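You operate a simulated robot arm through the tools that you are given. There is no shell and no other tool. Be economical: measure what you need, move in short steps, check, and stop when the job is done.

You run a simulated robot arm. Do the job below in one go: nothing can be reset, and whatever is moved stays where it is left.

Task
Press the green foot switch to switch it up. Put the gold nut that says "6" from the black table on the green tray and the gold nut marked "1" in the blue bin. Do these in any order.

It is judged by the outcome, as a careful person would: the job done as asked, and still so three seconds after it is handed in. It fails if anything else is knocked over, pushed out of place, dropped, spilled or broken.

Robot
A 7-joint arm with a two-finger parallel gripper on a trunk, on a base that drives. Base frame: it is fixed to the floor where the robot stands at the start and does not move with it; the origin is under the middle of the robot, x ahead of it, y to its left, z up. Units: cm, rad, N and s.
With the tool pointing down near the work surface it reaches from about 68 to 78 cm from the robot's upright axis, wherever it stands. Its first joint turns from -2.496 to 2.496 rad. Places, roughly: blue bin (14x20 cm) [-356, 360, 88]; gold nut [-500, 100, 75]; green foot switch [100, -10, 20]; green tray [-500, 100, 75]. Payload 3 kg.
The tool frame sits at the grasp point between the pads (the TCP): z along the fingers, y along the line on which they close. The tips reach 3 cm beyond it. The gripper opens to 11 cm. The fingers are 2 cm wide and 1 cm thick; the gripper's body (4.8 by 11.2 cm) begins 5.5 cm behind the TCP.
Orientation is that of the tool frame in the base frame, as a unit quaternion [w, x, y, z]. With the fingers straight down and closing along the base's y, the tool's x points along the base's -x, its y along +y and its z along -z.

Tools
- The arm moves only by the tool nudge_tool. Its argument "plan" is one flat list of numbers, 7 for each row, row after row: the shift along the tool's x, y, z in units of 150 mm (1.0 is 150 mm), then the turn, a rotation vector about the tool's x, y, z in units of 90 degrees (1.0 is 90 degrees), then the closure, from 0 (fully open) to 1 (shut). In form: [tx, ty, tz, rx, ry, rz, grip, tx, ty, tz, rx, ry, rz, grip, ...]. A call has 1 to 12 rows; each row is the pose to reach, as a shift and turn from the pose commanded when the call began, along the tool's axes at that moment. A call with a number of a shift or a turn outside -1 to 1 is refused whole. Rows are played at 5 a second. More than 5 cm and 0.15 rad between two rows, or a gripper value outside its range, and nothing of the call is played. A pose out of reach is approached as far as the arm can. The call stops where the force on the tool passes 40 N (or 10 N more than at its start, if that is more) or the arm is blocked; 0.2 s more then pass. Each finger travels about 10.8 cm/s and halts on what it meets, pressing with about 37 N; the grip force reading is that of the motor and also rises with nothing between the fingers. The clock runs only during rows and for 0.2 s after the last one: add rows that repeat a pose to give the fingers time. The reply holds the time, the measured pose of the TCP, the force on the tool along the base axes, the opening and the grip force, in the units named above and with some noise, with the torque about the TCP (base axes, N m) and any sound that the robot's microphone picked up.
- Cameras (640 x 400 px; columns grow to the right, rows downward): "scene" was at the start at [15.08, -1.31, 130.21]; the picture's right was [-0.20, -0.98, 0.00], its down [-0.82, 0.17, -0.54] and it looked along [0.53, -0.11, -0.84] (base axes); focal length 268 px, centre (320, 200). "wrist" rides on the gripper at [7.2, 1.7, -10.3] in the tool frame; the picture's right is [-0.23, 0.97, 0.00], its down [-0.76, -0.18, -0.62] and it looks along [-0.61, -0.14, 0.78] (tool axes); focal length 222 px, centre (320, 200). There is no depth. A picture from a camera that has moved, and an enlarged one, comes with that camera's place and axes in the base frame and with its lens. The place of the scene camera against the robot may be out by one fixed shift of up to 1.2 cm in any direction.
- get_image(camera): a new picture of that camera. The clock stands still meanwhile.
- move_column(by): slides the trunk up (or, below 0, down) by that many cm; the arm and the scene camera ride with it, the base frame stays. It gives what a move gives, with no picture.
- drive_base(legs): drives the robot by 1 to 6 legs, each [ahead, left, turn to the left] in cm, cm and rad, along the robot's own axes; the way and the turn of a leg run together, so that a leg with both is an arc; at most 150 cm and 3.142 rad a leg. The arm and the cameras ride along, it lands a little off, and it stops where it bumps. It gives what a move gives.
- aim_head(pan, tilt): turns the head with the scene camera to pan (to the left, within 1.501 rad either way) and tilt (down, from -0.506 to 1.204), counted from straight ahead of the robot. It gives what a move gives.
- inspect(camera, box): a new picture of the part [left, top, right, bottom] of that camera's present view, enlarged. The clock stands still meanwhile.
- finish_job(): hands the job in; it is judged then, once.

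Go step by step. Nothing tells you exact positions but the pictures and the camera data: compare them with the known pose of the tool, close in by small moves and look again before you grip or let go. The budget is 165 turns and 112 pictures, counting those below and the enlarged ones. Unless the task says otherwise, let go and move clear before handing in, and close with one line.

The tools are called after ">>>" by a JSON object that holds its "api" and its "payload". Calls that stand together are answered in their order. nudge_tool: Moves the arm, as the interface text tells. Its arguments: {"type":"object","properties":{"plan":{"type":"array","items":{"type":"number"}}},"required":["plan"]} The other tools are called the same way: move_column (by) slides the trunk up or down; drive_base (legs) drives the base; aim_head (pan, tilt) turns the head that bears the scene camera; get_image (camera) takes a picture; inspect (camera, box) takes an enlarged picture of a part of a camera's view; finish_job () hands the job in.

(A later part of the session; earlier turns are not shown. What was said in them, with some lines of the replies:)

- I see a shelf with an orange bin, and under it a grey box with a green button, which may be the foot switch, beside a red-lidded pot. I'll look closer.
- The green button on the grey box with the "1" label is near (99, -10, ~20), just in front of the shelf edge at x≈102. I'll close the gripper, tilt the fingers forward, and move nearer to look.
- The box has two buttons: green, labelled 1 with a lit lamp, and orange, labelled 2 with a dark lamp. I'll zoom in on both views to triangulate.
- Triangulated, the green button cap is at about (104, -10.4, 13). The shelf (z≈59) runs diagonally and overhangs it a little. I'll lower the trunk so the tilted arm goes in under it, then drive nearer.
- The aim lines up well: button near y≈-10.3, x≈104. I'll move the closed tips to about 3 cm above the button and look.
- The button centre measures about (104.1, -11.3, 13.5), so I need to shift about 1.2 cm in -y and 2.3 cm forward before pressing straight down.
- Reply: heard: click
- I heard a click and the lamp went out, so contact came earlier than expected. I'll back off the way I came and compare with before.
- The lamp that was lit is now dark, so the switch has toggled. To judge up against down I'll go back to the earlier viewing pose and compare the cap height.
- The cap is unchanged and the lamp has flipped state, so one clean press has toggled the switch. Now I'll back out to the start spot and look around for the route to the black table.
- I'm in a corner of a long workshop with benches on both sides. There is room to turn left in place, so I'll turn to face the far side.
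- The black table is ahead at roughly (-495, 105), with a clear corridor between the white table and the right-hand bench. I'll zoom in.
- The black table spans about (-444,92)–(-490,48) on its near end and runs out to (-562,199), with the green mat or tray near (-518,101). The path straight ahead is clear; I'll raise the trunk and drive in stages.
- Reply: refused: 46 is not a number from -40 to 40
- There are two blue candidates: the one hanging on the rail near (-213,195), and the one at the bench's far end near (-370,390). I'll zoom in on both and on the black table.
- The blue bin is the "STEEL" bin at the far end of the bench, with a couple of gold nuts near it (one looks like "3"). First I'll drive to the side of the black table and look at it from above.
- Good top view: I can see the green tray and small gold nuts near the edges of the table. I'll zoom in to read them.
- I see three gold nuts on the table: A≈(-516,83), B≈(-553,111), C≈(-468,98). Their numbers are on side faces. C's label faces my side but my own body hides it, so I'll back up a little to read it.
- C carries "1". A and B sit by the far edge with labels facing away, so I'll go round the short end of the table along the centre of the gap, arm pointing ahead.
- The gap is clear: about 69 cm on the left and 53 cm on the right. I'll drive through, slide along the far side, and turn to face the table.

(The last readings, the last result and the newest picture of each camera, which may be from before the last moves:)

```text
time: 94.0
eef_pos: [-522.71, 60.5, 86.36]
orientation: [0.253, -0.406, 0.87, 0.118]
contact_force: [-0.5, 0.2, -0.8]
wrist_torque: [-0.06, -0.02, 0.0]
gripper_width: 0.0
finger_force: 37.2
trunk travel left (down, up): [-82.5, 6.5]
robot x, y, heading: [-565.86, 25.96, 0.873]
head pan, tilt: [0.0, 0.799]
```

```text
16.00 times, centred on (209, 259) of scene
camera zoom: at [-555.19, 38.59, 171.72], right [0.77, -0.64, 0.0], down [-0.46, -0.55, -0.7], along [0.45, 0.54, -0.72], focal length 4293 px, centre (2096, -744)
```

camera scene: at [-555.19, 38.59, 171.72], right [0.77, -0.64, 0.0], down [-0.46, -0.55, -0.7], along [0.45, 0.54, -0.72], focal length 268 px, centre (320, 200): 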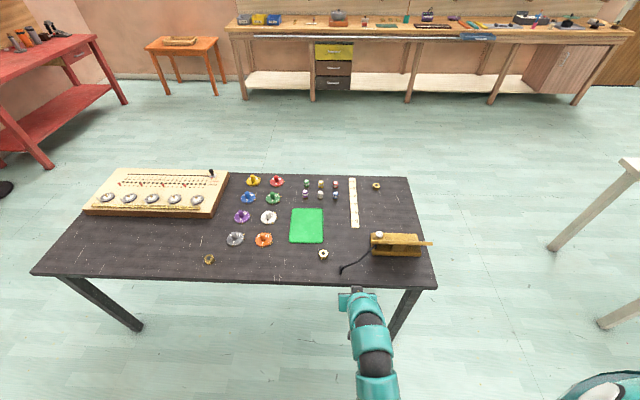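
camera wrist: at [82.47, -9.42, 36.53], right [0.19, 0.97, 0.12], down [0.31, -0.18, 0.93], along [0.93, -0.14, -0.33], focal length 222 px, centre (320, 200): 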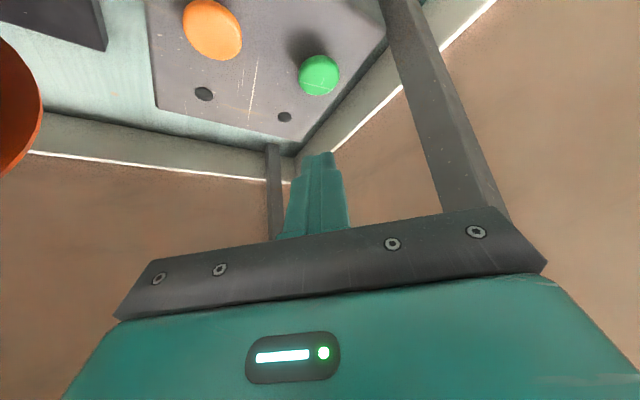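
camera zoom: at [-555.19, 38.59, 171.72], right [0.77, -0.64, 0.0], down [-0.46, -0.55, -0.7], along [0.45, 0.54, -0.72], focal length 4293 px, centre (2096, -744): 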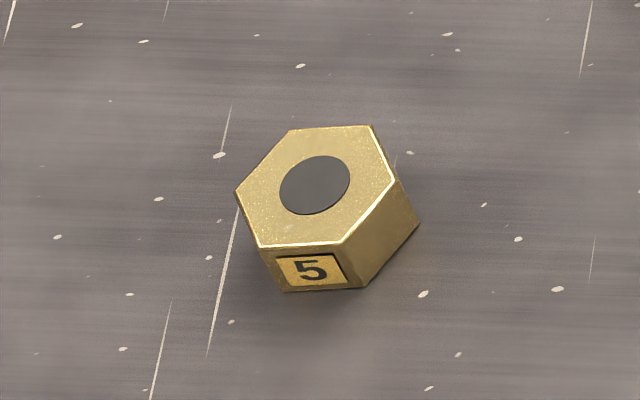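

A is marked "6" (underlined) and B is "5". Nut 6's top centre triangulates to (-515.2, 84.4, 78.6), with the table at about 76.3. I'll raise the trunk, set the tool vertical and half open the gripper, move 4 cm closer, and look.

>>> {"api": "move_column", "payload": {"by": 6}}

>>> {"api": "nudge_tool", "payload": {"plan": [0, 0, 0, 0, 0.09, 0, 1, 0, 0, 0, 0, 0.18, 0, 0.8, 0, 0, 0, 0, 0.27, 0, 0.6, 0, 0, 0, 0, 0.36, 0, 0.4, 0, 0, 0, 0, 0.36, 0, 0.4]}}

>>> {"api": "drive_base", "payload": {"legs": [[4, 0, 0]]}}

>>> {"api": "get_image", "payload": {"camera": "wrist"}}

```text
time: 95.0
eef_pos: [-522.76, 60.44, 92.43]
orientation: [0.253, -0.406, 0.87, 0.117]
contact_force: [-0.2, -0.7, -0.8]
wrist_torque: [0.01, 0.01, 0.01]
gripper_width: 0.03
finger_force: 37.6
trunk travel left (down, up): [-88.5, 0.5]
robot x, y, heading: [-565.84, 26.49, 0.877]
head pan, tilt: [0.0, 0.799]
```

```text
time: 96.2
eef_pos: [-522.92, 60.31, 92.38]
orientation: [-0.001, -0.423, 0.906, 0.0]
contact_force: [0.3, -0.8, -0.3]
wrist_torque: [0.01, 0.0, 0.0]
gripper_width: 6.59
finger_force: 0.1
trunk travel left (down, up): [-88.5, 0.5]
robot x, y, heading: [-566.02, 25.97, 0.878]
head pan, tilt: [0.0, 0.799]
```

```text
time: 97.1
eef_pos: [-520.27, 63.73, 92.3]
orientation: [-0.001, -0.424, 0.906, -0.001]
contact_force: [1.5, 0.4, -0.8]
wrist_torque: [-0.01, 0.01, 0.0]
gripper_width: 6.62
finger_force: 0.1
trunk travel left (down, up): [-88.5, 0.5]
robot x, y, heading: [-563.28, 29.13, 0.876]
head pan, tilt: [0.0, 0.799]
```

```text
71 pictures are left
camera wrist: at [-526.14, 59.26, 102.83], right [-0.6, 0.8, 0.0], down [0.62, 0.47, 0.62], along [0.5, 0.37, -0.78], focal length 222 px, centre (320, 200)
```

wrist: 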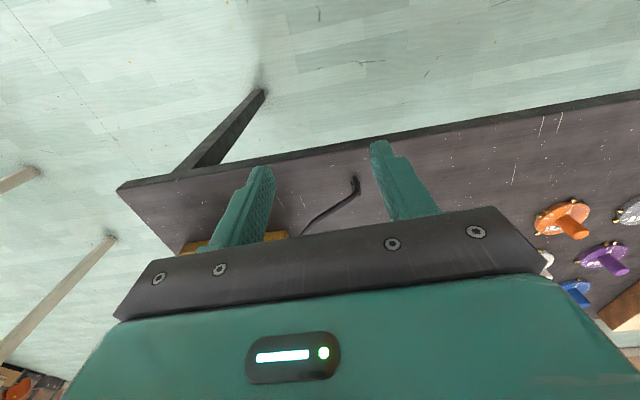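

The tool is vertical with 6.6 cm opening. I'll move toward a hover over the nut while turning 30° so the pads match the nut's flats.

>>> {"api": "nudge_tool", "payload": {"plan": [-0.16, 0.08, 0, 0, 0, 0.06, 0.4, -0.32, 0.16, 0, 0, 0, 0.12, 0.4, -0.48, 0.24, 0, 0, 0, 0.18, 0.4, -0.64, 0.32, 0, 0, 0, 0.24, 0.4, -0.8, 0.4, 0, 0, 0, 0.3, 0.4, -0.95, 0.47, 0, 0, 0, 0.333, 0.4, -0.95, 0.47, 0, 0, 0, 0.333, 0.4]}}

>>> {"api": "get_image", "payload": {"camera": "wrist"}}

```text
time: 98.7
eef_pos: [-516.63, 78.87, 92.26]
orientation: [0.001, -0.175, 0.985, 0.001]
contact_force: [-0.1, 0.1, -0.1]
wrist_torque: [0.01, 0.0, -0.03]
gripper_width: 6.62
finger_force: 0.0
trunk travel left (down, up): [-88.5, 0.5]
robot x, y, heading: [-562.87, 29.29, 0.871]
head pan, tilt: [0.0, 0.799]
```

```text
70 pictures are left
camera wrist: at [-523.93, 78.07, 102.79], right [-0.12, 0.99, 0.0], down [0.78, 0.09, 0.62], along [0.62, 0.08, -0.78], focal length 222 px, centre (320, 200)
```

wrist: 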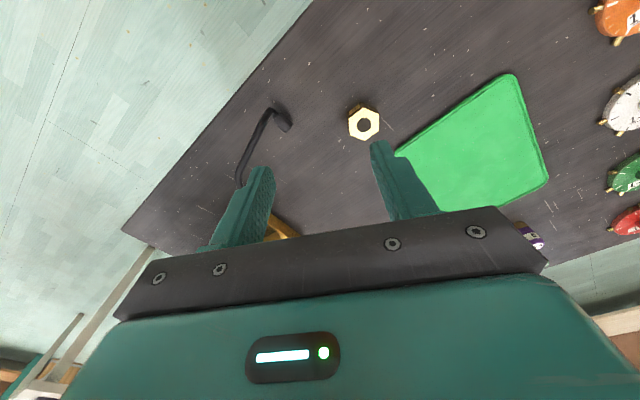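

The wrist view puts the nut at (-515.8, 84.0), which agrees. I'll centre over it and come down partway.

>>> {"api": "nudge_tool", "payload": {"plan": [-0.09, 0.15, 0, 0, 0, 0, 0.4, -0.183, 0.306, 0, 0, 0, 0, 0.4, -0.183, 0.306, 0.2, 0, 0, 0, 0.4, -0.183, 0.306, 0.42, 0, 0, 0, 0.4, -0.183, 0.306, 0.42, 0, 0, 0, 0.4]}}

>>> {"api": "get_image", "payload": {"camera": "wrist"}}

>>> {"api": "inspect", "payload": {"camera": "scene", "box": [290, 210, 370, 270]}}

```text
time: 99.9
eef_pos: [-517.21, 81.72, 88.08]
orientation: [0.001, -0.176, 0.984, -0.001]
contact_force: [-0.3, -0.4, -0.3]
wrist_torque: [-0.01, -0.02, -0.01]
gripper_width: 6.61
finger_force: 0.0
out of reach, approached as far as the arm can: row 2, 3, 4, 5
trunk travel left (down, up): [-88.5, 0.5]
robot x, y, heading: [-562.93, 29.24, 0.879]
head pan, tilt: [0.0, 0.799]
```

```text
69 pictures are left
camera wrist: at [-524.5, 80.9, 98.69], right [-0.12, 0.99, 0.0], down [0.78, 0.09, 0.62], along [0.62, 0.08, -0.78], focal length 222 px, centre (320, 200)
```

wrist: 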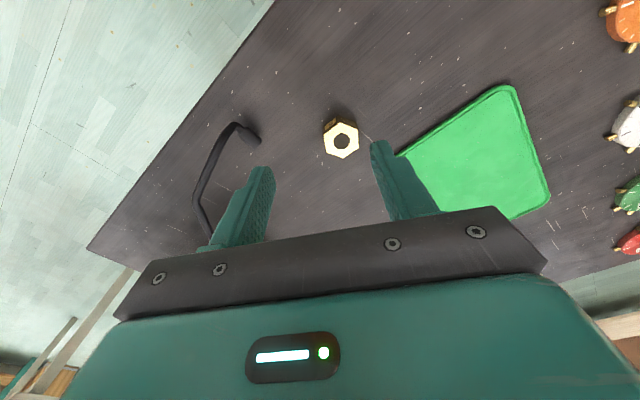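

```text
6.67 times, centred on (330, 240) of scene
camera zoom: at [-552.62, 41.61, 177.72], right [0.77, -0.64, 0.0], down [-0.46, -0.55, -0.7], along [0.45, 0.54, -0.72], focal length 1789 px, centre (253, -67)
```

zoom: 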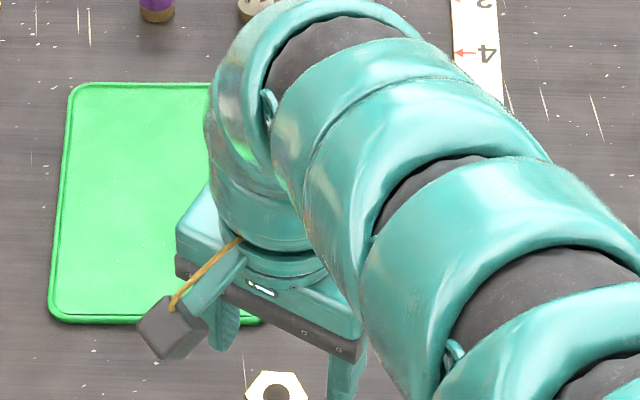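

The arm hit its reach limit, so I'll drive 5 cm closer (the tips stay above the nut) and check where the tool settles.

>>> {"api": "drive_base", "payload": {"legs": [[5, 0, 0]]}}

>>> {"api": "nudge_tool", "payload": {"plan": [0, 0, 0, 0, 0, 0, 0.4]}}

>>> {"api": "get_image", "payload": {"camera": "wrist"}}

```text
time: 100.8
eef_pos: [-513.83, 85.66, 88.01]
orientation: [0.0, -0.175, 0.985, -0.001]
contact_force: [0.3, 0.5, -0.4]
wrist_torque: [-0.04, 0.03, 0.01]
gripper_width: 6.62
finger_force: 0.1
trunk travel left (down, up): [-88.5, 0.5]
robot x, y, heading: [-560.19, 32.87, 0.869]
head pan, tilt: [0.0, 0.799]
```

```text
time: 101.2
eef_pos: [-513.96, 85.51, 88.14]
orientation: [0.001, -0.176, 0.984, 0.0]
contact_force: [0.0, 0.6, 0.1]
wrist_torque: [-0.01, 0.02, -0.02]
gripper_width: 6.61
finger_force: 0.1
trunk travel left (down, up): [-88.5, 0.5]
robot x, y, heading: [-560.03, 33.28, 0.871]
head pan, tilt: [0.0, 0.799]
```

```text
67 pictures are left
camera wrist: at [-521.27, 84.78, 98.66], right [-0.12, 0.99, 0.0], down [0.78, 0.1, 0.62], along [0.62, 0.08, -0.78], focal length 222 px, centre (320, 200)
```

wrist: 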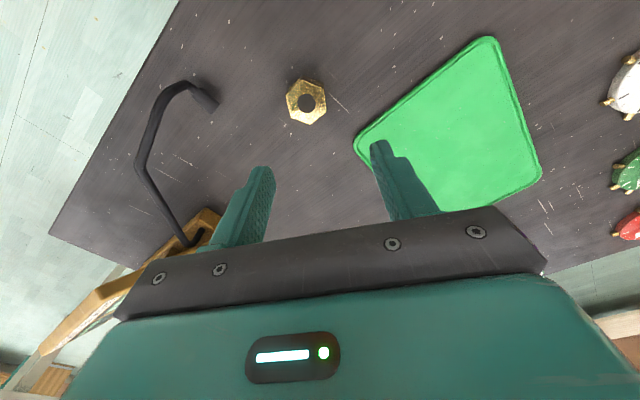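

The nut is at (-515.6, 84.3). I'll correct by about 2 cm and descend to TCP z≈82, with the tips straddling the top of the nut.

>>> {"api": "nudge_tool", "payload": {"plan": [0.134, -0.036, 0, 0, 0, 0, 0.4, 0.134, -0.036, 0.2, 0, 0, 0, 0.4, 0.134, -0.036, 0.407, 0, 0, 0, 0.4, 0.134, -0.036, 0.407, 0, 0, 0, 0.4]}}

>>> {"api": "get_image", "payload": {"camera": "wrist"}}

```text
time: 102.2
eef_pos: [-515.95, 83.85, 83.26]
orientation: [0.001, -0.176, 0.984, 0.0]
contact_force: [0.5, 0.3, 0.5]
wrist_torque: [0.01, 0.01, -0.03]
gripper_width: 6.58
finger_force: 0.0
out of reach, approached as far as the arm can: row 3, 4
trunk travel left (down, up): [-88.5, 0.5]
robot x, y, heading: [-560.12, 33.19, 0.871]
head pan, tilt: [0.0, 0.799]
```

```text
66 pictures are left
camera wrist: at [-523.34, 83.04, 93.82], right [-0.12, 0.99, 0.0], down [0.78, 0.1, 0.62], along [0.62, 0.08, -0.78], focal length 222 px, centre (320, 200)
```

wrist: 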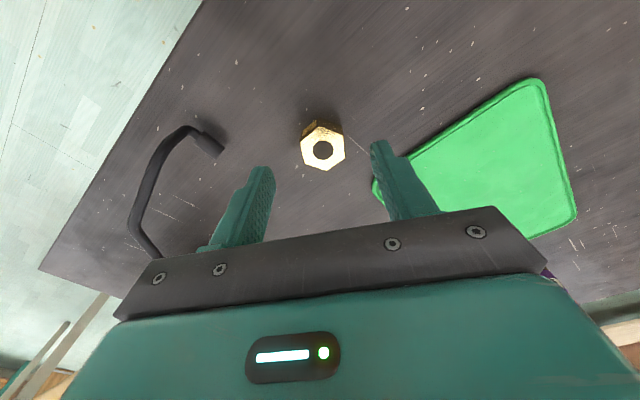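

Centred well. The arm is at its low limit, so I'll use the trunk to lower straight down 2.5 cm and look.

>>> {"api": "move_column", "payload": {"by": -2.5}}

>>> {"api": "get_image", "payload": {"camera": "wrist"}}

```text
time: 102.9
eef_pos: [-516.01, 83.69, 80.94]
orientation: [0.0, -0.175, 0.985, 0.0]
contact_force: [0.1, -0.1, -0.1]
wrist_torque: [0.02, 0.04, 0.01]
gripper_width: 6.63
finger_force: 0.0
trunk travel left (down, up): [-86.0, 3.0]
robot x, y, heading: [-560.04, 32.88, 0.879]
head pan, tilt: [0.0, 0.799]
```

```text
65 pictures are left
camera wrist: at [-523.35, 82.94, 91.38], right [-0.12, 0.99, 0.0], down [0.78, 0.1, 0.62], along [0.62, 0.08, -0.78], focal length 222 px, centre (320, 200)
```

wrist: 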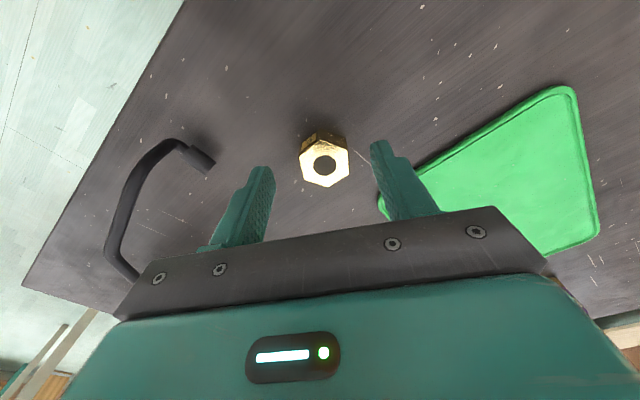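

The nut's top centre lies on the tool axis at fingertip level (z≈78). I'll lower another 1.4 cm so the tips are just above the table, then close.

>>> {"api": "move_column", "payload": {"by": -1.4}}

>>> {"api": "get_image", "payload": {"camera": "wrist"}}

```text
time: 103.5
eef_pos: [-515.95, 83.84, 79.5]
orientation: [0.001, -0.175, 0.985, 0.0]
contact_force: [-0.3, -0.1, 0.5]
wrist_torque: [0.01, 0.0, -0.02]
gripper_width: 6.61
finger_force: 0.0
trunk travel left (down, up): [-84.6, 4.4]
robot x, y, heading: [-560.13, 32.88, 0.88]
head pan, tilt: [0.0, 0.799]
```

```text
64 pictures are left
camera wrist: at [-523.35, 82.96, 89.96], right [-0.12, 0.99, 0.0], down [0.78, 0.1, 0.62], along [0.62, 0.08, -0.78], focal length 222 px, centre (320, 200)
```

wrist: 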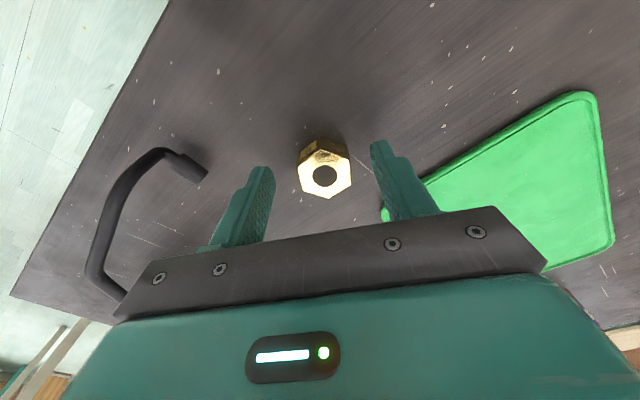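

The tips are around the nut with 1.5 cm of overlap and no contact. Closing now.

>>> {"api": "nudge_tool", "payload": {"plan": [0, 0, 0, 0, 0, 0, 0.6, 0, 0, 0, 0, 0, 0, 1, 0, 0, 0, 0, 0, 0, 1, 0, 0, 0, 0, 0, 0, 1]}}

>>> {"api": "move_column", "payload": {"by": 3}}

>>> {"api": "get_image", "payload": {"camera": "wrist"}}

```text
time: 104.5
eef_pos: [-515.98, 83.76, 79.41]
orientation: [0.0, -0.176, 0.984, 0.0]
contact_force: [0.9, 0.2, 1.1]
wrist_torque: [0.04, -0.03, 0.0]
gripper_width: 3.48
finger_force: 36.7
trunk travel left (down, up): [-84.6, 4.4]
robot x, y, heading: [-559.64, 32.84, 0.871]
head pan, tilt: [0.0, 0.799]
```

```text
time: 105.3
eef_pos: [-515.87, 83.7, 82.39]
orientation: [0.0, -0.175, 0.984, -0.001]
contact_force: [-0.1, -0.3, -1.4]
wrist_torque: [0.01, -0.01, 0.0]
gripper_width: 3.48
finger_force: 37.2
trunk travel left (down, up): [-87.6, 1.4]
robot x, y, heading: [-559.92, 33.26, 0.871]
head pan, tilt: [0.0, 0.799]
```

```text
63 pictures are left
camera wrist: at [-523.31, 82.97, 92.94], right [-0.12, 0.99, 0.0], down [0.78, 0.1, 0.62], along [0.62, 0.08, -0.78], focal length 222 px, centre (320, 200)
```

wrist: 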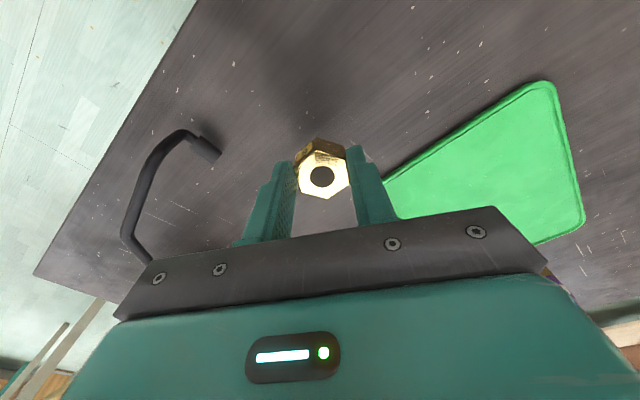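

Nut 6 is held (3.48 cm across flats). The tray centre is at about (-510.4, 101.6). I'll lift a bit more, then carry it with the base: 13 cm ahead and 7 cm left.

>>> {"api": "nudge_tool", "payload": {"plan": [0, 0, -0.15, 0, 0, 0, 1, 0, 0, -0.3, 0, 0, 0, 1, 0, 0, -0.3, 0, 0, 0, 1]}}

>>> {"api": "drive_base", "payload": {"legs": [[13, 7.3, 0]]}}

>>> {"api": "get_image", "payload": {"camera": "wrist"}}

>>> {"api": "get_image", "payload": {"camera": "scene"}}

```text
time: 106.1
eef_pos: [-515.87, 83.81, 86.84]
orientation: [0.0, -0.175, 0.985, 0.0]
contact_force: [-0.6, 0.1, -1.9]
wrist_torque: [0.0, 0.03, -0.02]
gripper_width: 3.51
finger_force: 37.3
trunk travel left (down, up): [-87.6, 1.4]
robot x, y, heading: [-559.67, 33.27, 0.873]
head pan, tilt: [0.0, 0.799]
```

```text
time: 107.5
eef_pos: [-513.39, 98.57, 86.79]
orientation: [0.001, -0.175, 0.985, -0.001]
contact_force: [0.4, -0.6, -1.1]
wrist_torque: [-0.02, 0.01, -0.02]
gripper_width: 3.46
finger_force: 37.2
trunk travel left (down, up): [-87.6, 1.4]
robot x, y, heading: [-557.73, 47.72, 0.878]
head pan, tilt: [0.0, 0.799]
```

```text
62 pictures are left
camera wrist: at [-520.71, 97.85, 97.22], right [-0.12, 0.99, 0.0], down [0.78, 0.1, 0.62], along [0.62, 0.08, -0.78], focal length 222 px, centre (320, 200)
```

wrist: 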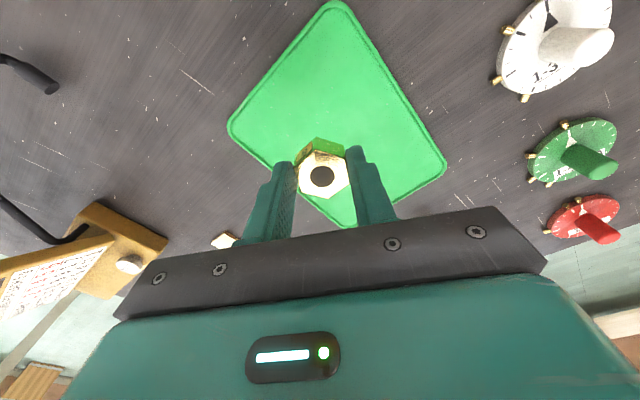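

```text
61 pictures are left
camera scene: at [-546.76, 60.56, 176.8], right [0.77, -0.64, 0.0], down [-0.46, -0.55, -0.7], along [0.45, 0.53, -0.72], focal length 268 px, centre (320, 200)
```

scene: 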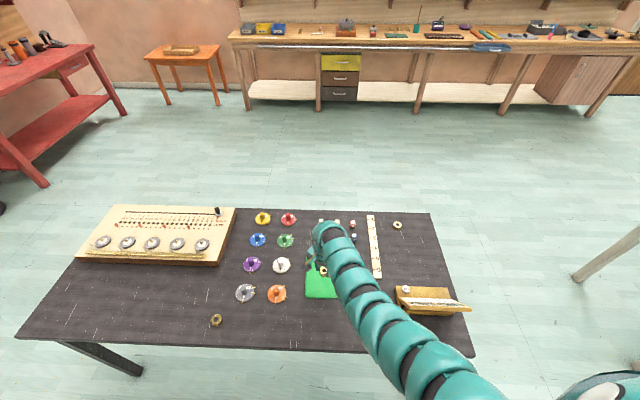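

The nut is over the tray, about 3.5 cm short of centre but with good margins. I'll lower with the trunk, then in small steps until contact.

>>> {"api": "move_column", "payload": {"by": -6}}

>>> {"api": "get_image", "payload": {"camera": "wrist"}}

```text
time: 108.5
eef_pos: [-513.32, 98.55, 80.82]
orientation: [0.0, -0.175, 0.985, 0.0]
contact_force: [-0.6, 0.0, -2.0]
wrist_torque: [0.05, 0.01, 0.02]
gripper_width: 3.48
finger_force: 36.9
trunk travel left (down, up): [-81.6, 7.4]
robot x, y, heading: [-557.36, 47.55, 0.875]
head pan, tilt: [0.0, 0.799]
```

```text
60 pictures are left
camera wrist: at [-520.73, 97.75, 91.3], right [-0.12, 0.99, 0.0], down [0.78, 0.1, 0.62], along [0.62, 0.08, -0.78], focal length 222 px, centre (320, 200)
```

wrist: 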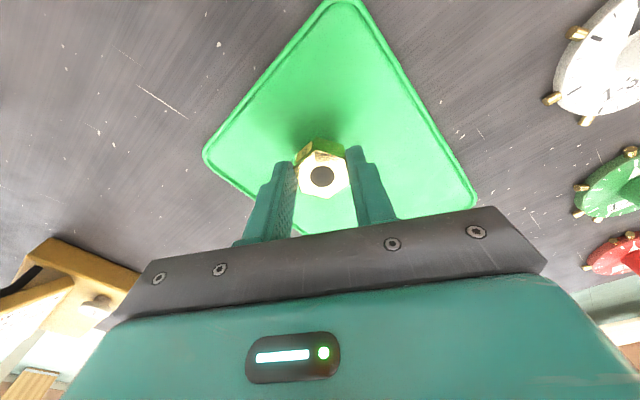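

>>> {"api": "move_column", "payload": {"by": -0.6}}

>>> {"api": "move_column", "payload": {"by": -0.3}}

```text
time: 109.0
eef_pos: [-513.29, 98.51, 80.22]
orientation: [0.002, -0.175, 0.985, 0.001]
contact_force: [0.2, -0.3, -1.2]
wrist_torque: [-0.02, 0.04, 0.02]
gripper_width: 3.48
finger_force: 37.2
trunk travel left (down, up): [-81.0, 8.0]
robot x, y, heading: [-557.52, 47.8, 0.875]
head pan, tilt: [0.0, 0.799]
```

```text
time: 109.5
eef_pos: [-513.36, 98.51, 80.11]
orientation: [0.002, -0.174, 0.985, 0.001]
contact_force: [0.7, 0.1, 12.4]
wrist_torque: [-0.07, -0.1, -0.05]
gripper_width: 3.5
finger_force: 36.9
trunk travel left (down, up): [-80.7, 8.3]
robot x, y, heading: [-557.4, 47.7, 0.88]
head pan, tilt: [0.0, 0.799]
```

Contact on the tray (12 N upward), so the nut is resting on it. I'll open gently and lift clear.

>>> {"api": "nudge_tool", "payload": {"plan": [0, 0, 0, 0, 0, 0, 0.6, 0, 0, 0, 0, 0, 0, 0.4, 0, 0, 0, 0, 0, 0, 0.4]}}

>>> {"api": "move_column", "payload": {"by": 8}}

>>> {"api": "get_image", "payload": {"camera": "wrist"}}

```text
time: 110.3
eef_pos: [-513.36, 98.48, 79.86]
orientation: [0.001, -0.174, 0.985, 0.0]
contact_force: [-0.1, 0.0, 0.6]
wrist_torque: [0.01, 0.01, -0.03]
gripper_width: 6.61
finger_force: 0.0
trunk travel left (down, up): [-80.7, 8.3]
robot x, y, heading: [-557.42, 47.5, 0.878]
head pan, tilt: [0.0, 0.799]
```

```text
time: 111.5
eef_pos: [-513.41, 98.6, 87.8]
orientation: [0.0, -0.174, 0.985, 0.0]
contact_force: [-0.8, -0.7, 0.5]
wrist_torque: [0.02, 0.0, 0.01]
gripper_width: 6.59
finger_force: 0.0
trunk travel left (down, up): [-88.7, 0.3]
robot x, y, heading: [-557.4, 47.9, 0.875]
head pan, tilt: [0.0, 0.799]
```

```text
59 pictures are left
camera wrist: at [-520.72, 97.75, 98.39], right [-0.12, 0.99, 0.0], down [0.78, 0.1, 0.62], along [0.62, 0.08, -0.78], focal length 222 px, centre (320, 200)
```

wrist: 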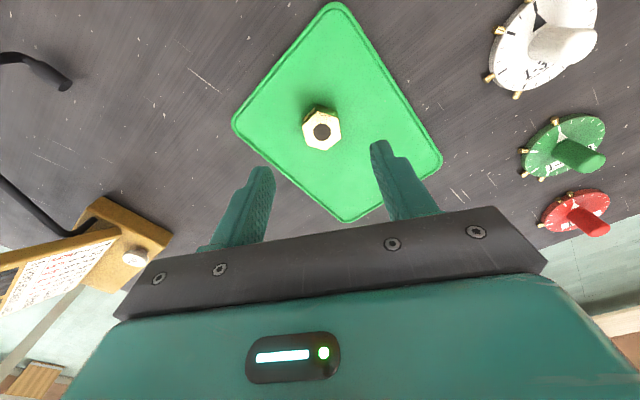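

Nut 6 rests well inside the tray. Next is nut 1 (C). I'll raise the arm, back away, turn, and retrace my route round the short end.

>>> {"api": "nudge_tool", "payload": {"plan": [0, 0, -0.16, 0, 0, 0, 0.4, 0, 0, -0.32, 0, 0, 0, 0.4, 0, 0, -0.32, 0, 0, 0, 0.4]}}

>>> {"api": "drive_base", "payload": {"legs": [[-37, 0, 0], [0, 0, 3.1]]}}

```text
time: 112.3
eef_pos: [-513.45, 98.5, 92.66]
orientation: [0.001, -0.175, 0.985, 0.001]
contact_force: [-0.5, -0.1, 0.4]
wrist_torque: [0.0, 0.0, 0.0]
gripper_width: 6.6
finger_force: 0.0
trunk travel left (down, up): [-88.7, 0.3]
robot x, y, heading: [-557.35, 47.67, 0.876]
head pan, tilt: [0.0, 0.799]
```

```text
time: 121.9
eef_pos: [-626.73, -28.66, 92.59]
orientation: [0.0, 0.988, 0.153, -0.002]
contact_force: [-0.4, -0.4, -0.3]
wrist_torque: [-0.01, -0.03, 0.0]
gripper_width: 6.61
finger_force: 0.0
trunk travel left (down, up): [-88.7, 0.3]
robot x, y, heading: [-581.13, 19.94, -2.31]
head pan, tilt: [0.0, 0.799]
```

>>> {"api": "drive_base", "payload": {"legs": [[0, 104, 0]]}}

```text
time: 127.2
eef_pos: [-550.01, -98.73, 92.65]
orientation: [0.0, 0.988, 0.155, 0.0]
contact_force: [-0.2, 0.1, 0.1]
wrist_torque: [0.0, 0.02, -0.02]
gripper_width: 6.58
finger_force: 0.1
trunk travel left (down, up): [-88.7, 0.3]
robot x, y, heading: [-503.97, -50.4, -2.307]
head pan, tilt: [0.0, 0.799]
```

>>> {"api": "drive_base", "payload": {"legs": [[-150, 0, 0], [-75, 0, 0], [0, -72, 0]]}}

>>> {"api": "get_image", "payload": {"camera": "scene"}}

```text
time: 141.9
eef_pos: [-449.99, 116.94, 92.62]
orientation: [0.0, 0.989, 0.147, -0.001]
contact_force: [0.4, 0.3, -0.5]
wrist_torque: [-0.01, -0.02, 0.0]
gripper_width: 6.59
finger_force: 0.1
trunk travel left (down, up): [-88.7, 0.3]
robot x, y, heading: [-403.44, 165.18, -2.322]
head pan, tilt: [0.0, 0.799]
```

```text
58 pictures are left
camera scene: at [-414.08, 153.39, 177.92], right [-0.73, 0.68, 0.0], down [0.49, 0.52, -0.7], along [-0.48, -0.51, -0.72], focal length 268 px, centre (320, 200)
```

scene: 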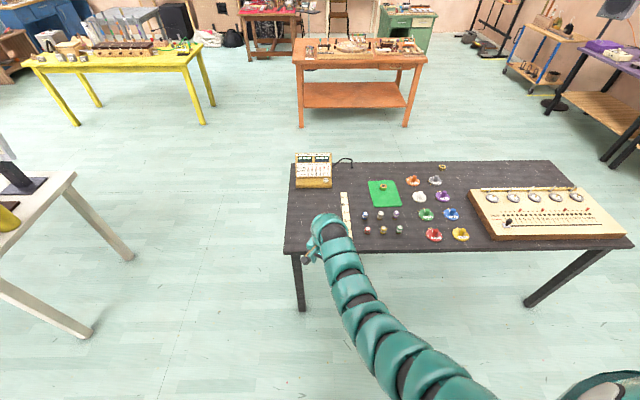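

The tool's closing line (107°) already matches a pair of nut 1's flats. I'll drive 25 cm ahead to hover over it and look with the wrist camera.

>>> {"api": "drive_base", "payload": {"legs": [[25, 0, 0]]}}

>>> {"api": "get_image", "payload": {"camera": "wrist"}}

```text
time: 143.8
eef_pos: [-467.99, 98.48, 92.47]
orientation: [0.0, 0.99, 0.143, 0.0]
contact_force: [-0.6, -0.2, -0.5]
wrist_torque: [0.04, -0.01, 0.0]
gripper_width: 6.59
finger_force: 0.0
trunk travel left (down, up): [-88.7, 0.3]
robot x, y, heading: [-420.98, 146.28, -2.329]
head pan, tilt: [0.0, 0.799]
```

```text
57 pictures are left
camera wrist: at [-460.52, 99.03, 103.04], right [0.06, -1.0, 0.0], down [-0.78, -0.05, 0.62], along [-0.62, -0.04, -0.78], focal length 222 px, centre (320, 200)
```

wrist: 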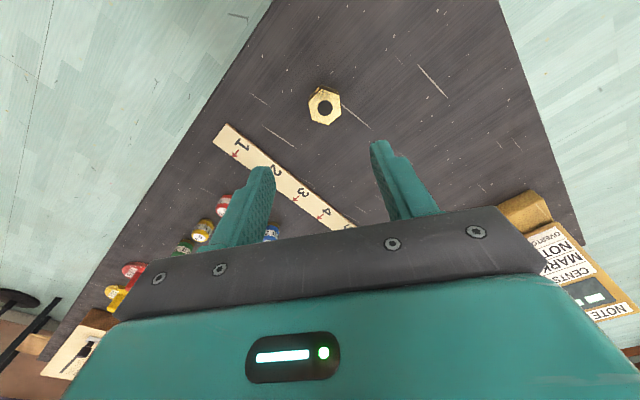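

The nut is at (-467.5, 98.1), so it needs a half-centimetre correction. Then I'll lower with the trunk.

>>> {"api": "nudge_tool", "payload": {"plan": [0.03, 0.032, 0, 0, 0, 0, 0.4, 0.03, 0.032, 0, 0, 0, 0, 0.4]}}

>>> {"api": "move_column", "payload": {"by": -11}}

>>> {"api": "get_image", "payload": {"camera": "wrist"}}

```text
time: 144.4
eef_pos: [-467.35, 98.27, 92.55]
orientation: [0.001, 0.99, 0.143, -0.001]
contact_force: [0.2, -0.6, 0.2]
wrist_torque: [0.01, 0.04, 0.0]
gripper_width: 6.6
finger_force: 0.1
trunk travel left (down, up): [-88.7, 0.3]
robot x, y, heading: [-421.16, 146.42, -2.325]
head pan, tilt: [0.0, 0.799]
```

```text
time: 145.8
eef_pos: [-467.32, 98.18, 81.45]
orientation: [0.0, 0.99, 0.143, -0.001]
contact_force: [-0.3, 0.2, -0.2]
wrist_torque: [0.06, 0.02, 0.0]
gripper_width: 6.61
finger_force: 0.1
trunk travel left (down, up): [-77.7, 11.3]
robot x, y, heading: [-420.77, 146.2, -2.331]
head pan, tilt: [0.0, 0.799]
```

```text
56 pictures are left
camera wrist: at [-459.87, 98.77, 92.06], right [0.06, -1.0, 0.0], down [-0.78, -0.05, 0.62], along [-0.62, -0.04, -0.78], focal length 222 px, centre (320, 200)
```

wrist: 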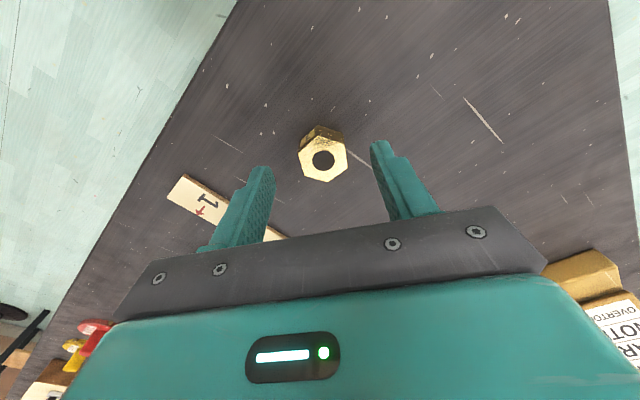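

Aligned, and the ruler strip is over 6 cm from the finger. I'll lower 2 cm and close.

>>> {"api": "move_column", "payload": {"by": -2}}

>>> {"api": "nudge_tool", "payload": {"plan": [0, 0, 0, 0, 0, 0, 0.6, 0, 0, 0, 0, 0, 0, 1, 0, 0, 0, 0, 0, 0, 1, 0, 0, 0, 0, 0, 0, 1]}}

>>> {"api": "move_column", "payload": {"by": 13}}

>>> {"api": "get_image", "payload": {"camera": "wrist"}}

```text
time: 146.5
eef_pos: [-467.43, 98.24, 79.56]
orientation: [0.0, 0.99, 0.144, -0.001]
contact_force: [0.7, 0.7, 0.4]
wrist_torque: [-0.01, 0.0, 0.01]
gripper_width: 6.61
finger_force: 0.1
trunk travel left (down, up): [-75.7, 13.3]
robot x, y, heading: [-420.65, 146.49, -2.33]
head pan, tilt: [0.0, 0.799]
```

```text
time: 147.5
eef_pos: [-467.44, 98.25, 79.54]
orientation: [0.0, 0.99, 0.143, -0.001]
contact_force: [-0.6, -1.3, 0.6]
wrist_torque: [0.04, -0.01, 0.0]
gripper_width: 3.48
finger_force: 37.1
trunk travel left (down, up): [-75.7, 13.3]
robot x, y, heading: [-421.09, 146.43, -2.323]
head pan, tilt: [0.0, 0.799]
```

```text
time: 149.1
eef_pos: [-467.36, 98.3, 92.49]
orientation: [0.0, 0.99, 0.144, -0.001]
contact_force: [0.4, -0.4, -2.0]
wrist_torque: [0.0, 0.01, -0.03]
gripper_width: 3.44
finger_force: 37.1
trunk travel left (down, up): [-88.7, 0.3]
robot x, y, heading: [-421.25, 146.5, -2.333]
head pan, tilt: [0.0, 0.799]
```

```text
55 pictures are left
camera wrist: at [-459.9, 98.76, 103.03], right [0.06, -1.0, 0.0], down [-0.78, -0.05, 0.62], along [-0.62, -0.04, -0.78], focal length 222 px, centre (320, 200)
```

wrist: 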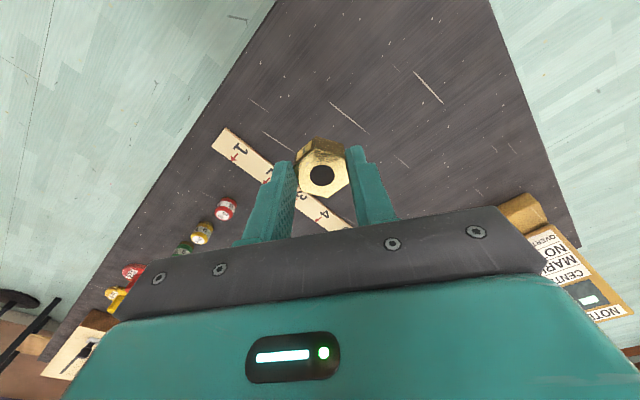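

Nut 1 is held. The blue STEEL bin triangulates to about (-356, 360, 90). I'll back off, turn around, and move to a stand-off in front of it.

>>> {"api": "drive_base", "payload": {"legs": [[-45, 0, 0], [0, 0, 3.141], [50, 100, 0]]}}

>>> {"api": "aim_head", "payload": {"pan": 0, "tilt": 0.7}}

>>> {"api": "get_image", "payload": {"camera": "scene"}}

```text
time: 164.6
eef_pos: [-387.08, 333.42, 92.5]
orientation: [0.0, -0.165, 0.986, 0.0]
contact_force: [-0.2, -0.4, -0.9]
wrist_torque: [0.0, 0.0, -0.03]
gripper_width: 3.47
finger_force: 36.6
trunk travel left (down, up): [-88.7, 0.3]
robot x, y, heading: [-431.44, 283.39, 0.851]
head pan, tilt: [0.0, 0.799]
```

```text
time: 165.3
eef_pos: [-387.24, 333.36, 92.45]
orientation: [0.001, -0.164, 0.986, 0.0]
contact_force: [0.2, -0.6, -1.2]
wrist_torque: [-0.03, -0.03, -0.02]
gripper_width: 3.47
finger_force: 37.4
trunk travel left (down, up): [-88.7, 0.3]
robot x, y, heading: [-431.59, 283.76, 0.852]
head pan, tilt: [0.0, 0.7]
```

```text
54 pictures are left
camera scene: at [-420.4, 296.03, 178.74], right [0.75, -0.66, 0.0], down [-0.42, -0.49, -0.76], along [0.5, 0.58, -0.64], focal length 268 px, centre (320, 200)
```

scene: 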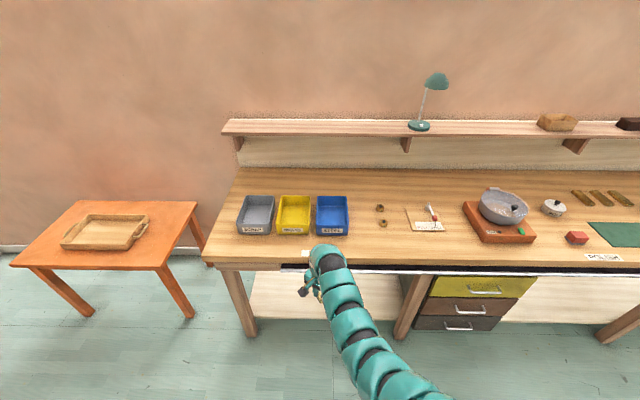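

The blue bin is directly ahead, about 22 cm in from the bench edge. I'll zoom in for its exact rim and get the height.

>>> {"api": "inspect", "payload": {"camera": "scene", "box": [225, 185, 395, 275]}}

>>> {"api": "get_image", "payload": {"camera": "wrist"}}

```text
3.76 times, centred on (310, 230) of scene
camera zoom: at [-420.4, 296.03, 178.74], right [0.75, -0.66, 0.0], down [-0.42, -0.49, -0.76], along [0.5, 0.58, -0.64], focal length 1010 px, centre (358, 87)
```

zoom: 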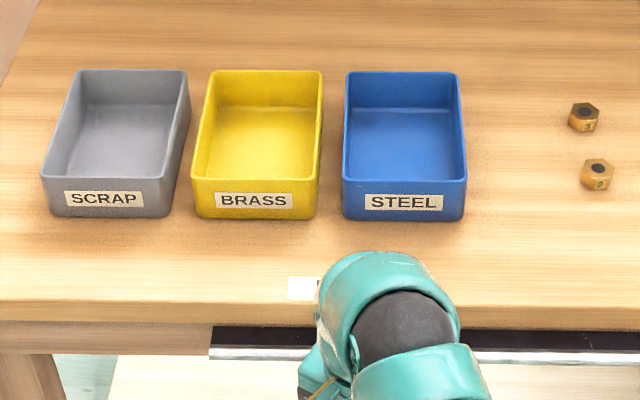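

```text
52 pictures are left
camera wrist: at [-394.53, 332.79, 103.04], right [-0.1, 0.99, 0.0], down [0.78, 0.08, 0.62], along [0.62, 0.06, -0.78], focal length 222 px, centre (320, 200)
```

wrist: 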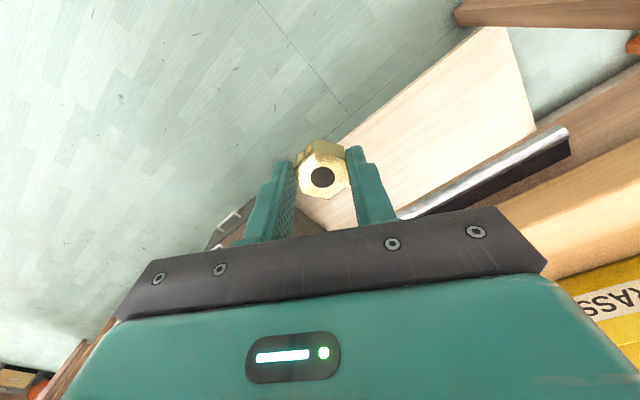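

The bench top is about 88–89 and the bin rim about 95, so I need to raise the arm about 10 cm before approaching.

>>> {"api": "nudge_tool", "payload": {"plan": [0, 0, -0.2, 0, 0, 0, 1, 0, 0, -0.4, 0, 0, 0, 1, 0, 0, -0.6, 0, 0, 0, 1, 0, 0, -0.75, 0, 0, 0, 1, 0, 0, -0.75, 0, 0, 0, 1]}}

```text
time: 166.5
eef_pos: [-387.27, 333.47, 103.69]
orientation: [0.001, -0.164, 0.986, 0.0]
contact_force: [0.3, 0.3, -1.6]
wrist_torque: [0.02, 0.01, 0.01]
gripper_width: 3.46
finger_force: 36.7
trunk travel left (down, up): [-88.7, 0.3]
robot x, y, heading: [-431.61, 283.58, 0.854]
head pan, tilt: [0.0, 0.7]
```

The height is fine (nut bottom about 100). The bin centre is about 42 cm ahead and 5 cm right; I'll go 30 cm first and check.

>>> {"api": "drive_base", "payload": {"legs": [[30, -5.4, 0]]}}

>>> {"api": "get_image", "payload": {"camera": "wrist"}}

>>> {"api": "get_image", "payload": {"camera": "scene"}}

```text
time: 168.5
eef_pos: [-363.62, 352.54, 103.63]
orientation: [0.0, -0.165, 0.986, 0.0]
contact_force: [0.0, 0.6, -2.1]
wrist_torque: [-0.03, 0.01, 0.01]
gripper_width: 3.46
finger_force: 37.1
trunk travel left (down, up): [-88.7, 0.3]
robot x, y, heading: [-408.05, 302.33, 0.855]
head pan, tilt: [0.0, 0.7]
```

```text
51 pictures are left
camera wrist: at [-371.04, 351.87, 114.16], right [-0.1, 0.99, 0.0], down [0.78, 0.08, 0.62], along [0.62, 0.06, -0.78], focal length 222 px, centre (320, 200)
```

wrist: 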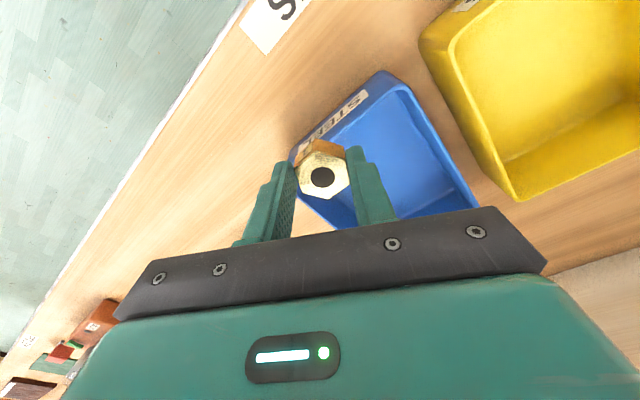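

```text
50 pictures are left
camera scene: at [-396.74, 315.03, 178.73], right [0.75, -0.66, 0.0], down [-0.42, -0.49, -0.76], along [0.5, 0.58, -0.64], focal length 268 px, centre (320, 200)
```

scene: 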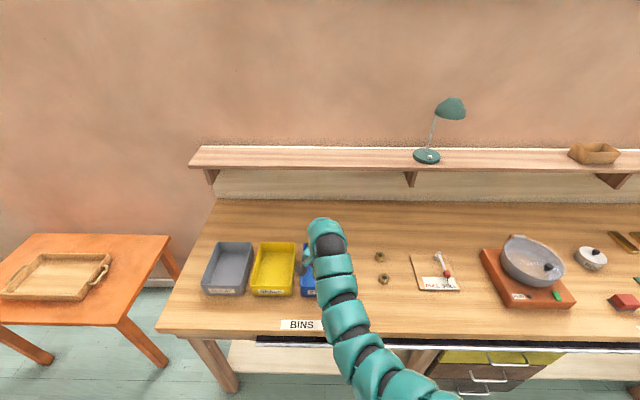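

I'll zoom in on the wrist view to pin down the bin's rim.

>>> {"api": "inspect", "payload": {"camera": "wrist", "box": [220, 50, 540, 250]}}

>>> {"api": "inspect", "payload": {"camera": "scene", "box": [190, 220, 400, 340]}}

```text
2.00 times, centred on (380, 150) of wrist
camera zoom: at [-371.04, 351.87, 114.16], right [-0.1, 0.99, 0.0], down [0.78, 0.08, 0.62], along [0.62, 0.06, -0.78], focal length 444 px, centre (200, 300)
```

zoom: 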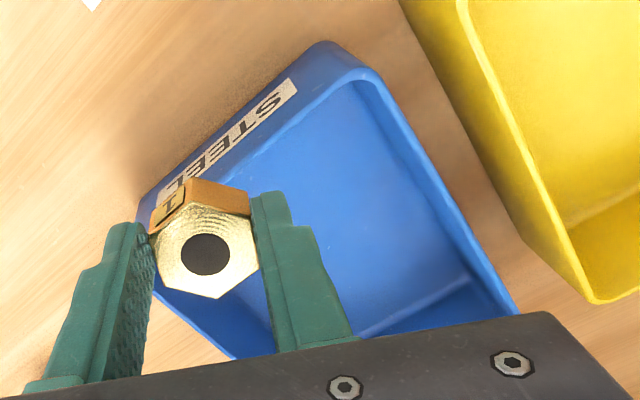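

```text
3.05 times, centred on (295, 280) of scene
camera zoom: at [-396.74, 315.03, 178.73], right [0.75, -0.66, 0.0], down [-0.42, -0.49, -0.76], along [0.5, 0.58, -0.64], focal length 818 px, centre (396, -44)
```

zoom: 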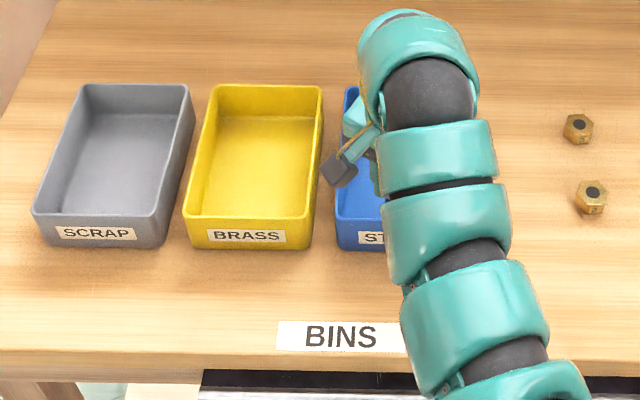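

The nut's "1" is visible again. The bin base centre is at (-356, 361.2), with the bench at about 87.7 and the rim at about 94. I'll drive 11.5 cm ahead and verify.

>>> {"api": "drive_base", "payload": {"legs": [[11.5, 0, 0]]}}

>>> {"api": "get_image", "payload": {"camera": "wrist"}}

```text
time: 169.7
eef_pos: [-355.99, 361.2, 103.59]
orientation: [0.0, -0.165, 0.986, 0.001]
contact_force: [-0.8, 0.6, -1.6]
wrist_torque: [-0.02, 0.0, 0.03]
gripper_width: 3.46
finger_force: 36.6
trunk travel left (down, up): [-88.7, 0.3]
robot x, y, heading: [-400.59, 310.92, 0.854]
head pan, tilt: [0.0, 0.7]
```

```text
47 pictures are left
camera wrist: at [-363.44, 360.5, 114.15], right [-0.1, 0.99, 0.0], down [0.78, 0.08, 0.62], along [0.62, 0.06, -0.78], focal length 222 px, centre (320, 200)
```

wrist: 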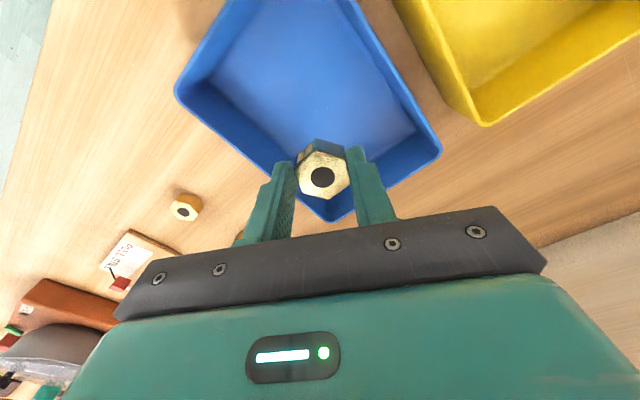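

The tool axis should be over the bin's middle. I'll lower 5 cm, still above the rim, and re-check.

>>> {"api": "move_column", "payload": {"by": -5}}

>>> {"api": "get_image", "payload": {"camera": "wrist"}}

>>> {"api": "inspect", "payload": {"camera": "scene", "box": [230, 200, 410, 320]}}

```text
time: 170.7
eef_pos: [-356.08, 361.17, 98.68]
orientation: [0.001, -0.164, 0.986, -0.001]
contact_force: [-0.2, -0.3, -0.5]
wrist_torque: [0.04, 0.03, 0.0]
gripper_width: 3.5
finger_force: 37.0
trunk travel left (down, up): [-83.7, 5.3]
robot x, y, heading: [-400.22, 311.14, 0.855]
head pan, tilt: [0.0, 0.7]
```

```text
46 pictures are left
camera wrist: at [-363.49, 360.44, 109.19], right [-0.1, 0.99, 0.0], down [0.78, 0.08, 0.62], along [0.62, 0.06, -0.78], focal length 222 px, centre (320, 200)
```

wrist: 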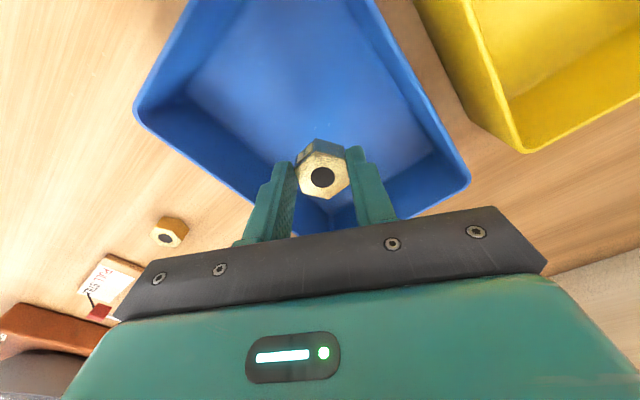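

```text
3.33 times, centred on (320, 260) of scene
camera zoom: at [-389.26, 323.62, 173.73], right [0.75, -0.66, 0.0], down [-0.42, -0.49, -0.76], along [0.5, 0.58, -0.64], focal length 894 px, centre (320, 0)
```

zoom: 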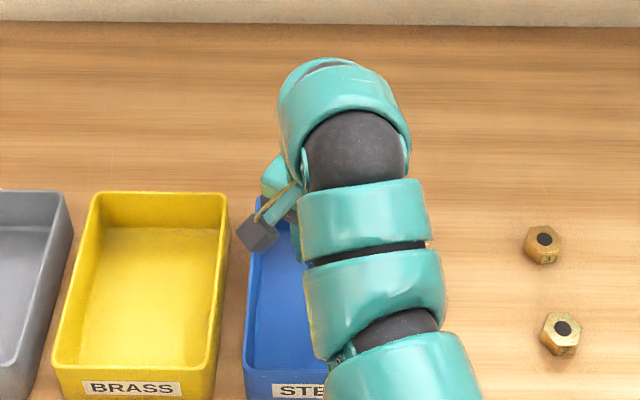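

Rim corners put the bin centre at (-356.2, 361.1), and the TCP is on it. I'll lower in.

>>> {"api": "move_column", "payload": {"by": -5.3}}

>>> {"api": "get_image", "payload": {"camera": "wrist"}}

```text
time: 171.6
eef_pos: [-356.12, 361.05, 93.35]
orientation: [0.0, -0.165, 0.986, 0.0]
contact_force: [0.3, 0.1, -1.3]
wrist_torque: [-0.02, -0.01, 0.01]
gripper_width: 3.48
finger_force: 37.3
trunk travel left (down, up): [-78.4, 10.6]
robot x, y, heading: [-400.25, 310.83, 0.854]
head pan, tilt: [0.0, 0.7]
```

```text
44 pictures are left
camera wrist: at [-363.51, 360.43, 103.91], right [-0.1, 0.99, 0.0], down [0.78, 0.08, 0.62], along [0.62, 0.06, -0.78], focal length 222 px, centre (320, 200)
```

wrist: 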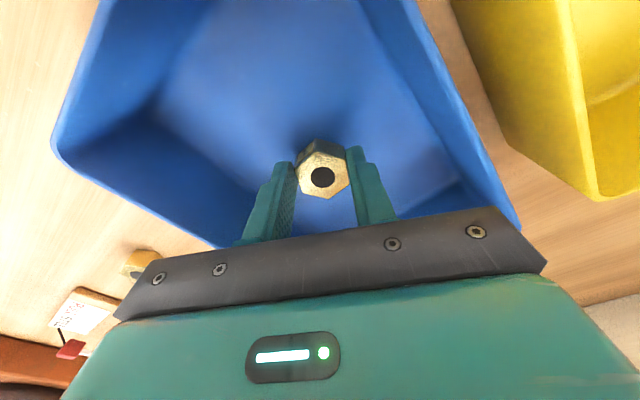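

>>> {"api": "move_column", "payload": {"by": -0.7}}

>>> {"api": "move_column", "payload": {"by": -0.4}}

```text
time: 172.2
eef_pos: [-356.18, 361.15, 93.08]
orientation: [0.004, -0.163, 0.987, 0.003]
contact_force: [1.3, 2.3, 28.6]
wrist_torque: [0.14, -0.26, 0.04]
gripper_width: 3.53
finger_force: 36.4
trunk travel left (down, up): [-77.7, 11.3]
robot x, y, heading: [-400.57, 310.93, 0.852]
head pan, tilt: [0.0, 0.7]
```

```text
time: 172.7
eef_pos: [-356.19, 360.96, 92.44]
orientation: [0.001, -0.164, 0.986, 0.001]
contact_force: [1.8, 2.0, 27.2]
wrist_torque: [0.15, -0.26, 0.06]
gripper_width: 3.47
finger_force: 36.8
trunk travel left (down, up): [-77.3, 11.7]
robot x, y, heading: [-400.31, 311.27, 0.854]
head pan, tilt: [0.0, 0.7]
```

The nut is on the bin floor, pressing a little. I'll ease up 0.4 cm, open, and lift away.

>>> {"api": "move_column", "payload": {"by": 0.4}}

>>> {"api": "nudge_tool", "payload": {"plan": [0, 0, 0, 0, 0, 0, 0.65, 0, 0, 0, 0, 0, 0, 0.5, 0, 0, 0, 0, 0, 0, 0.5]}}

>>> {"api": "move_column", "payload": {"by": 11.5}}

>>> {"api": "get_image", "payload": {"camera": "wrist"}}

```text
time: 173.2
eef_pos: [-356.2, 360.91, 92.53]
orientation: [0.0, -0.165, 0.986, -0.002]
contact_force: [-0.6, -0.3, -1.1]
wrist_torque: [0.02, 0.02, 0.06]
gripper_width: 3.49
finger_force: 36.6
trunk travel left (down, up): [-77.7, 11.3]
robot x, y, heading: [-400.41, 310.84, 0.851]
head pan, tilt: [0.0, 0.7]
```

```text
time: 174.0
eef_pos: [-356.17, 360.95, 92.57]
orientation: [0.001, -0.165, 0.986, 0.0]
contact_force: [-0.2, 0.4, -0.1]
wrist_torque: [0.02, 0.05, 0.02]
gripper_width: 5.5
finger_force: 0.0
trunk travel left (down, up): [-77.7, 11.3]
robot x, y, heading: [-400.21, 310.83, 0.857]
head pan, tilt: [0.0, 0.7]
```

```text
time: 175.4
eef_pos: [-356.08, 361.0, 103.98]
orientation: [0.001, -0.164, 0.986, 0.0]
contact_force: [0.6, -0.4, 0.4]
wrist_torque: [0.06, 0.0, 0.0]
gripper_width: 5.51
finger_force: 0.2
out of reach, approached as far as the arm can: row 1
trunk travel left (down, up): [-89.0, 0.0]
robot x, y, heading: [-400.37, 311.3, 0.854]
head pan, tilt: [0.0, 0.7]
```

```text
43 pictures are left
camera wrist: at [-363.49, 360.43, 114.5], right [-0.1, 0.99, 0.0], down [0.78, 0.08, 0.62], along [0.62, 0.06, -0.78], focal length 222 px, centre (320, 200)
```

wrist: 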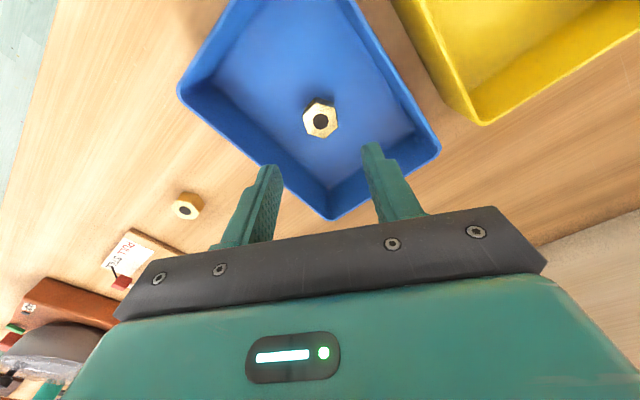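

Nut 1 lies in the middle of the blue bin. I'll back away and make a last check.

>>> {"api": "drive_base", "payload": {"legs": [[-45, 0, 0]]}}

>>> {"api": "get_image", "payload": {"camera": "scene"}}

```text
time: 178.2
eef_pos: [-386.27, 326.78, 103.93]
orientation: [0.0, -0.166, 0.986, 0.0]
contact_force: [-0.1, -0.5, 0.6]
wrist_torque: [0.03, 0.02, -0.01]
gripper_width: 5.5
finger_force: 0.1
trunk travel left (down, up): [-89.0, 0.0]
robot x, y, heading: [-430.34, 276.43, 0.855]
head pan, tilt: [0.0, 0.7]
```

```text
42 pictures are left
camera scene: at [-419.39, 289.03, 179.05], right [0.76, -0.65, 0.0], down [-0.42, -0.49, -0.77], along [0.5, 0.58, -0.64], focal length 268 px, centre (320, 200)
```

scene: 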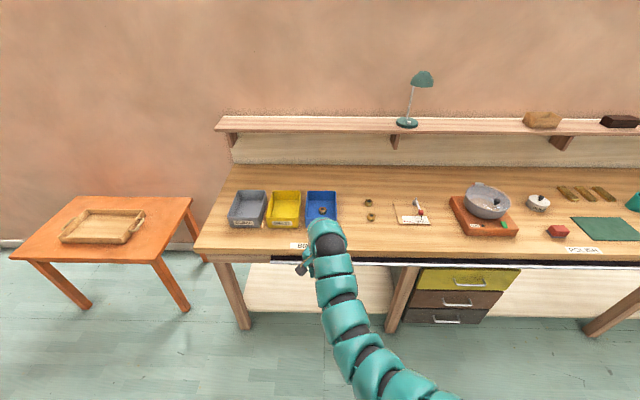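

The nut is in the bin and everything else looks undisturbed, so I'm handing in.

>>> {"api": "finish_job", "payload": {}}

```text
The job is handed in.
```

I pressed the green switch once, put the "6" nut on the green tray and the "1" nut in the blue bin, and moved the arm clear. The switch clicked and its lamp went from lit to dark. I took "switch it up" to mean one press that changes its state, and nothing in the pictures confirmed that reading.
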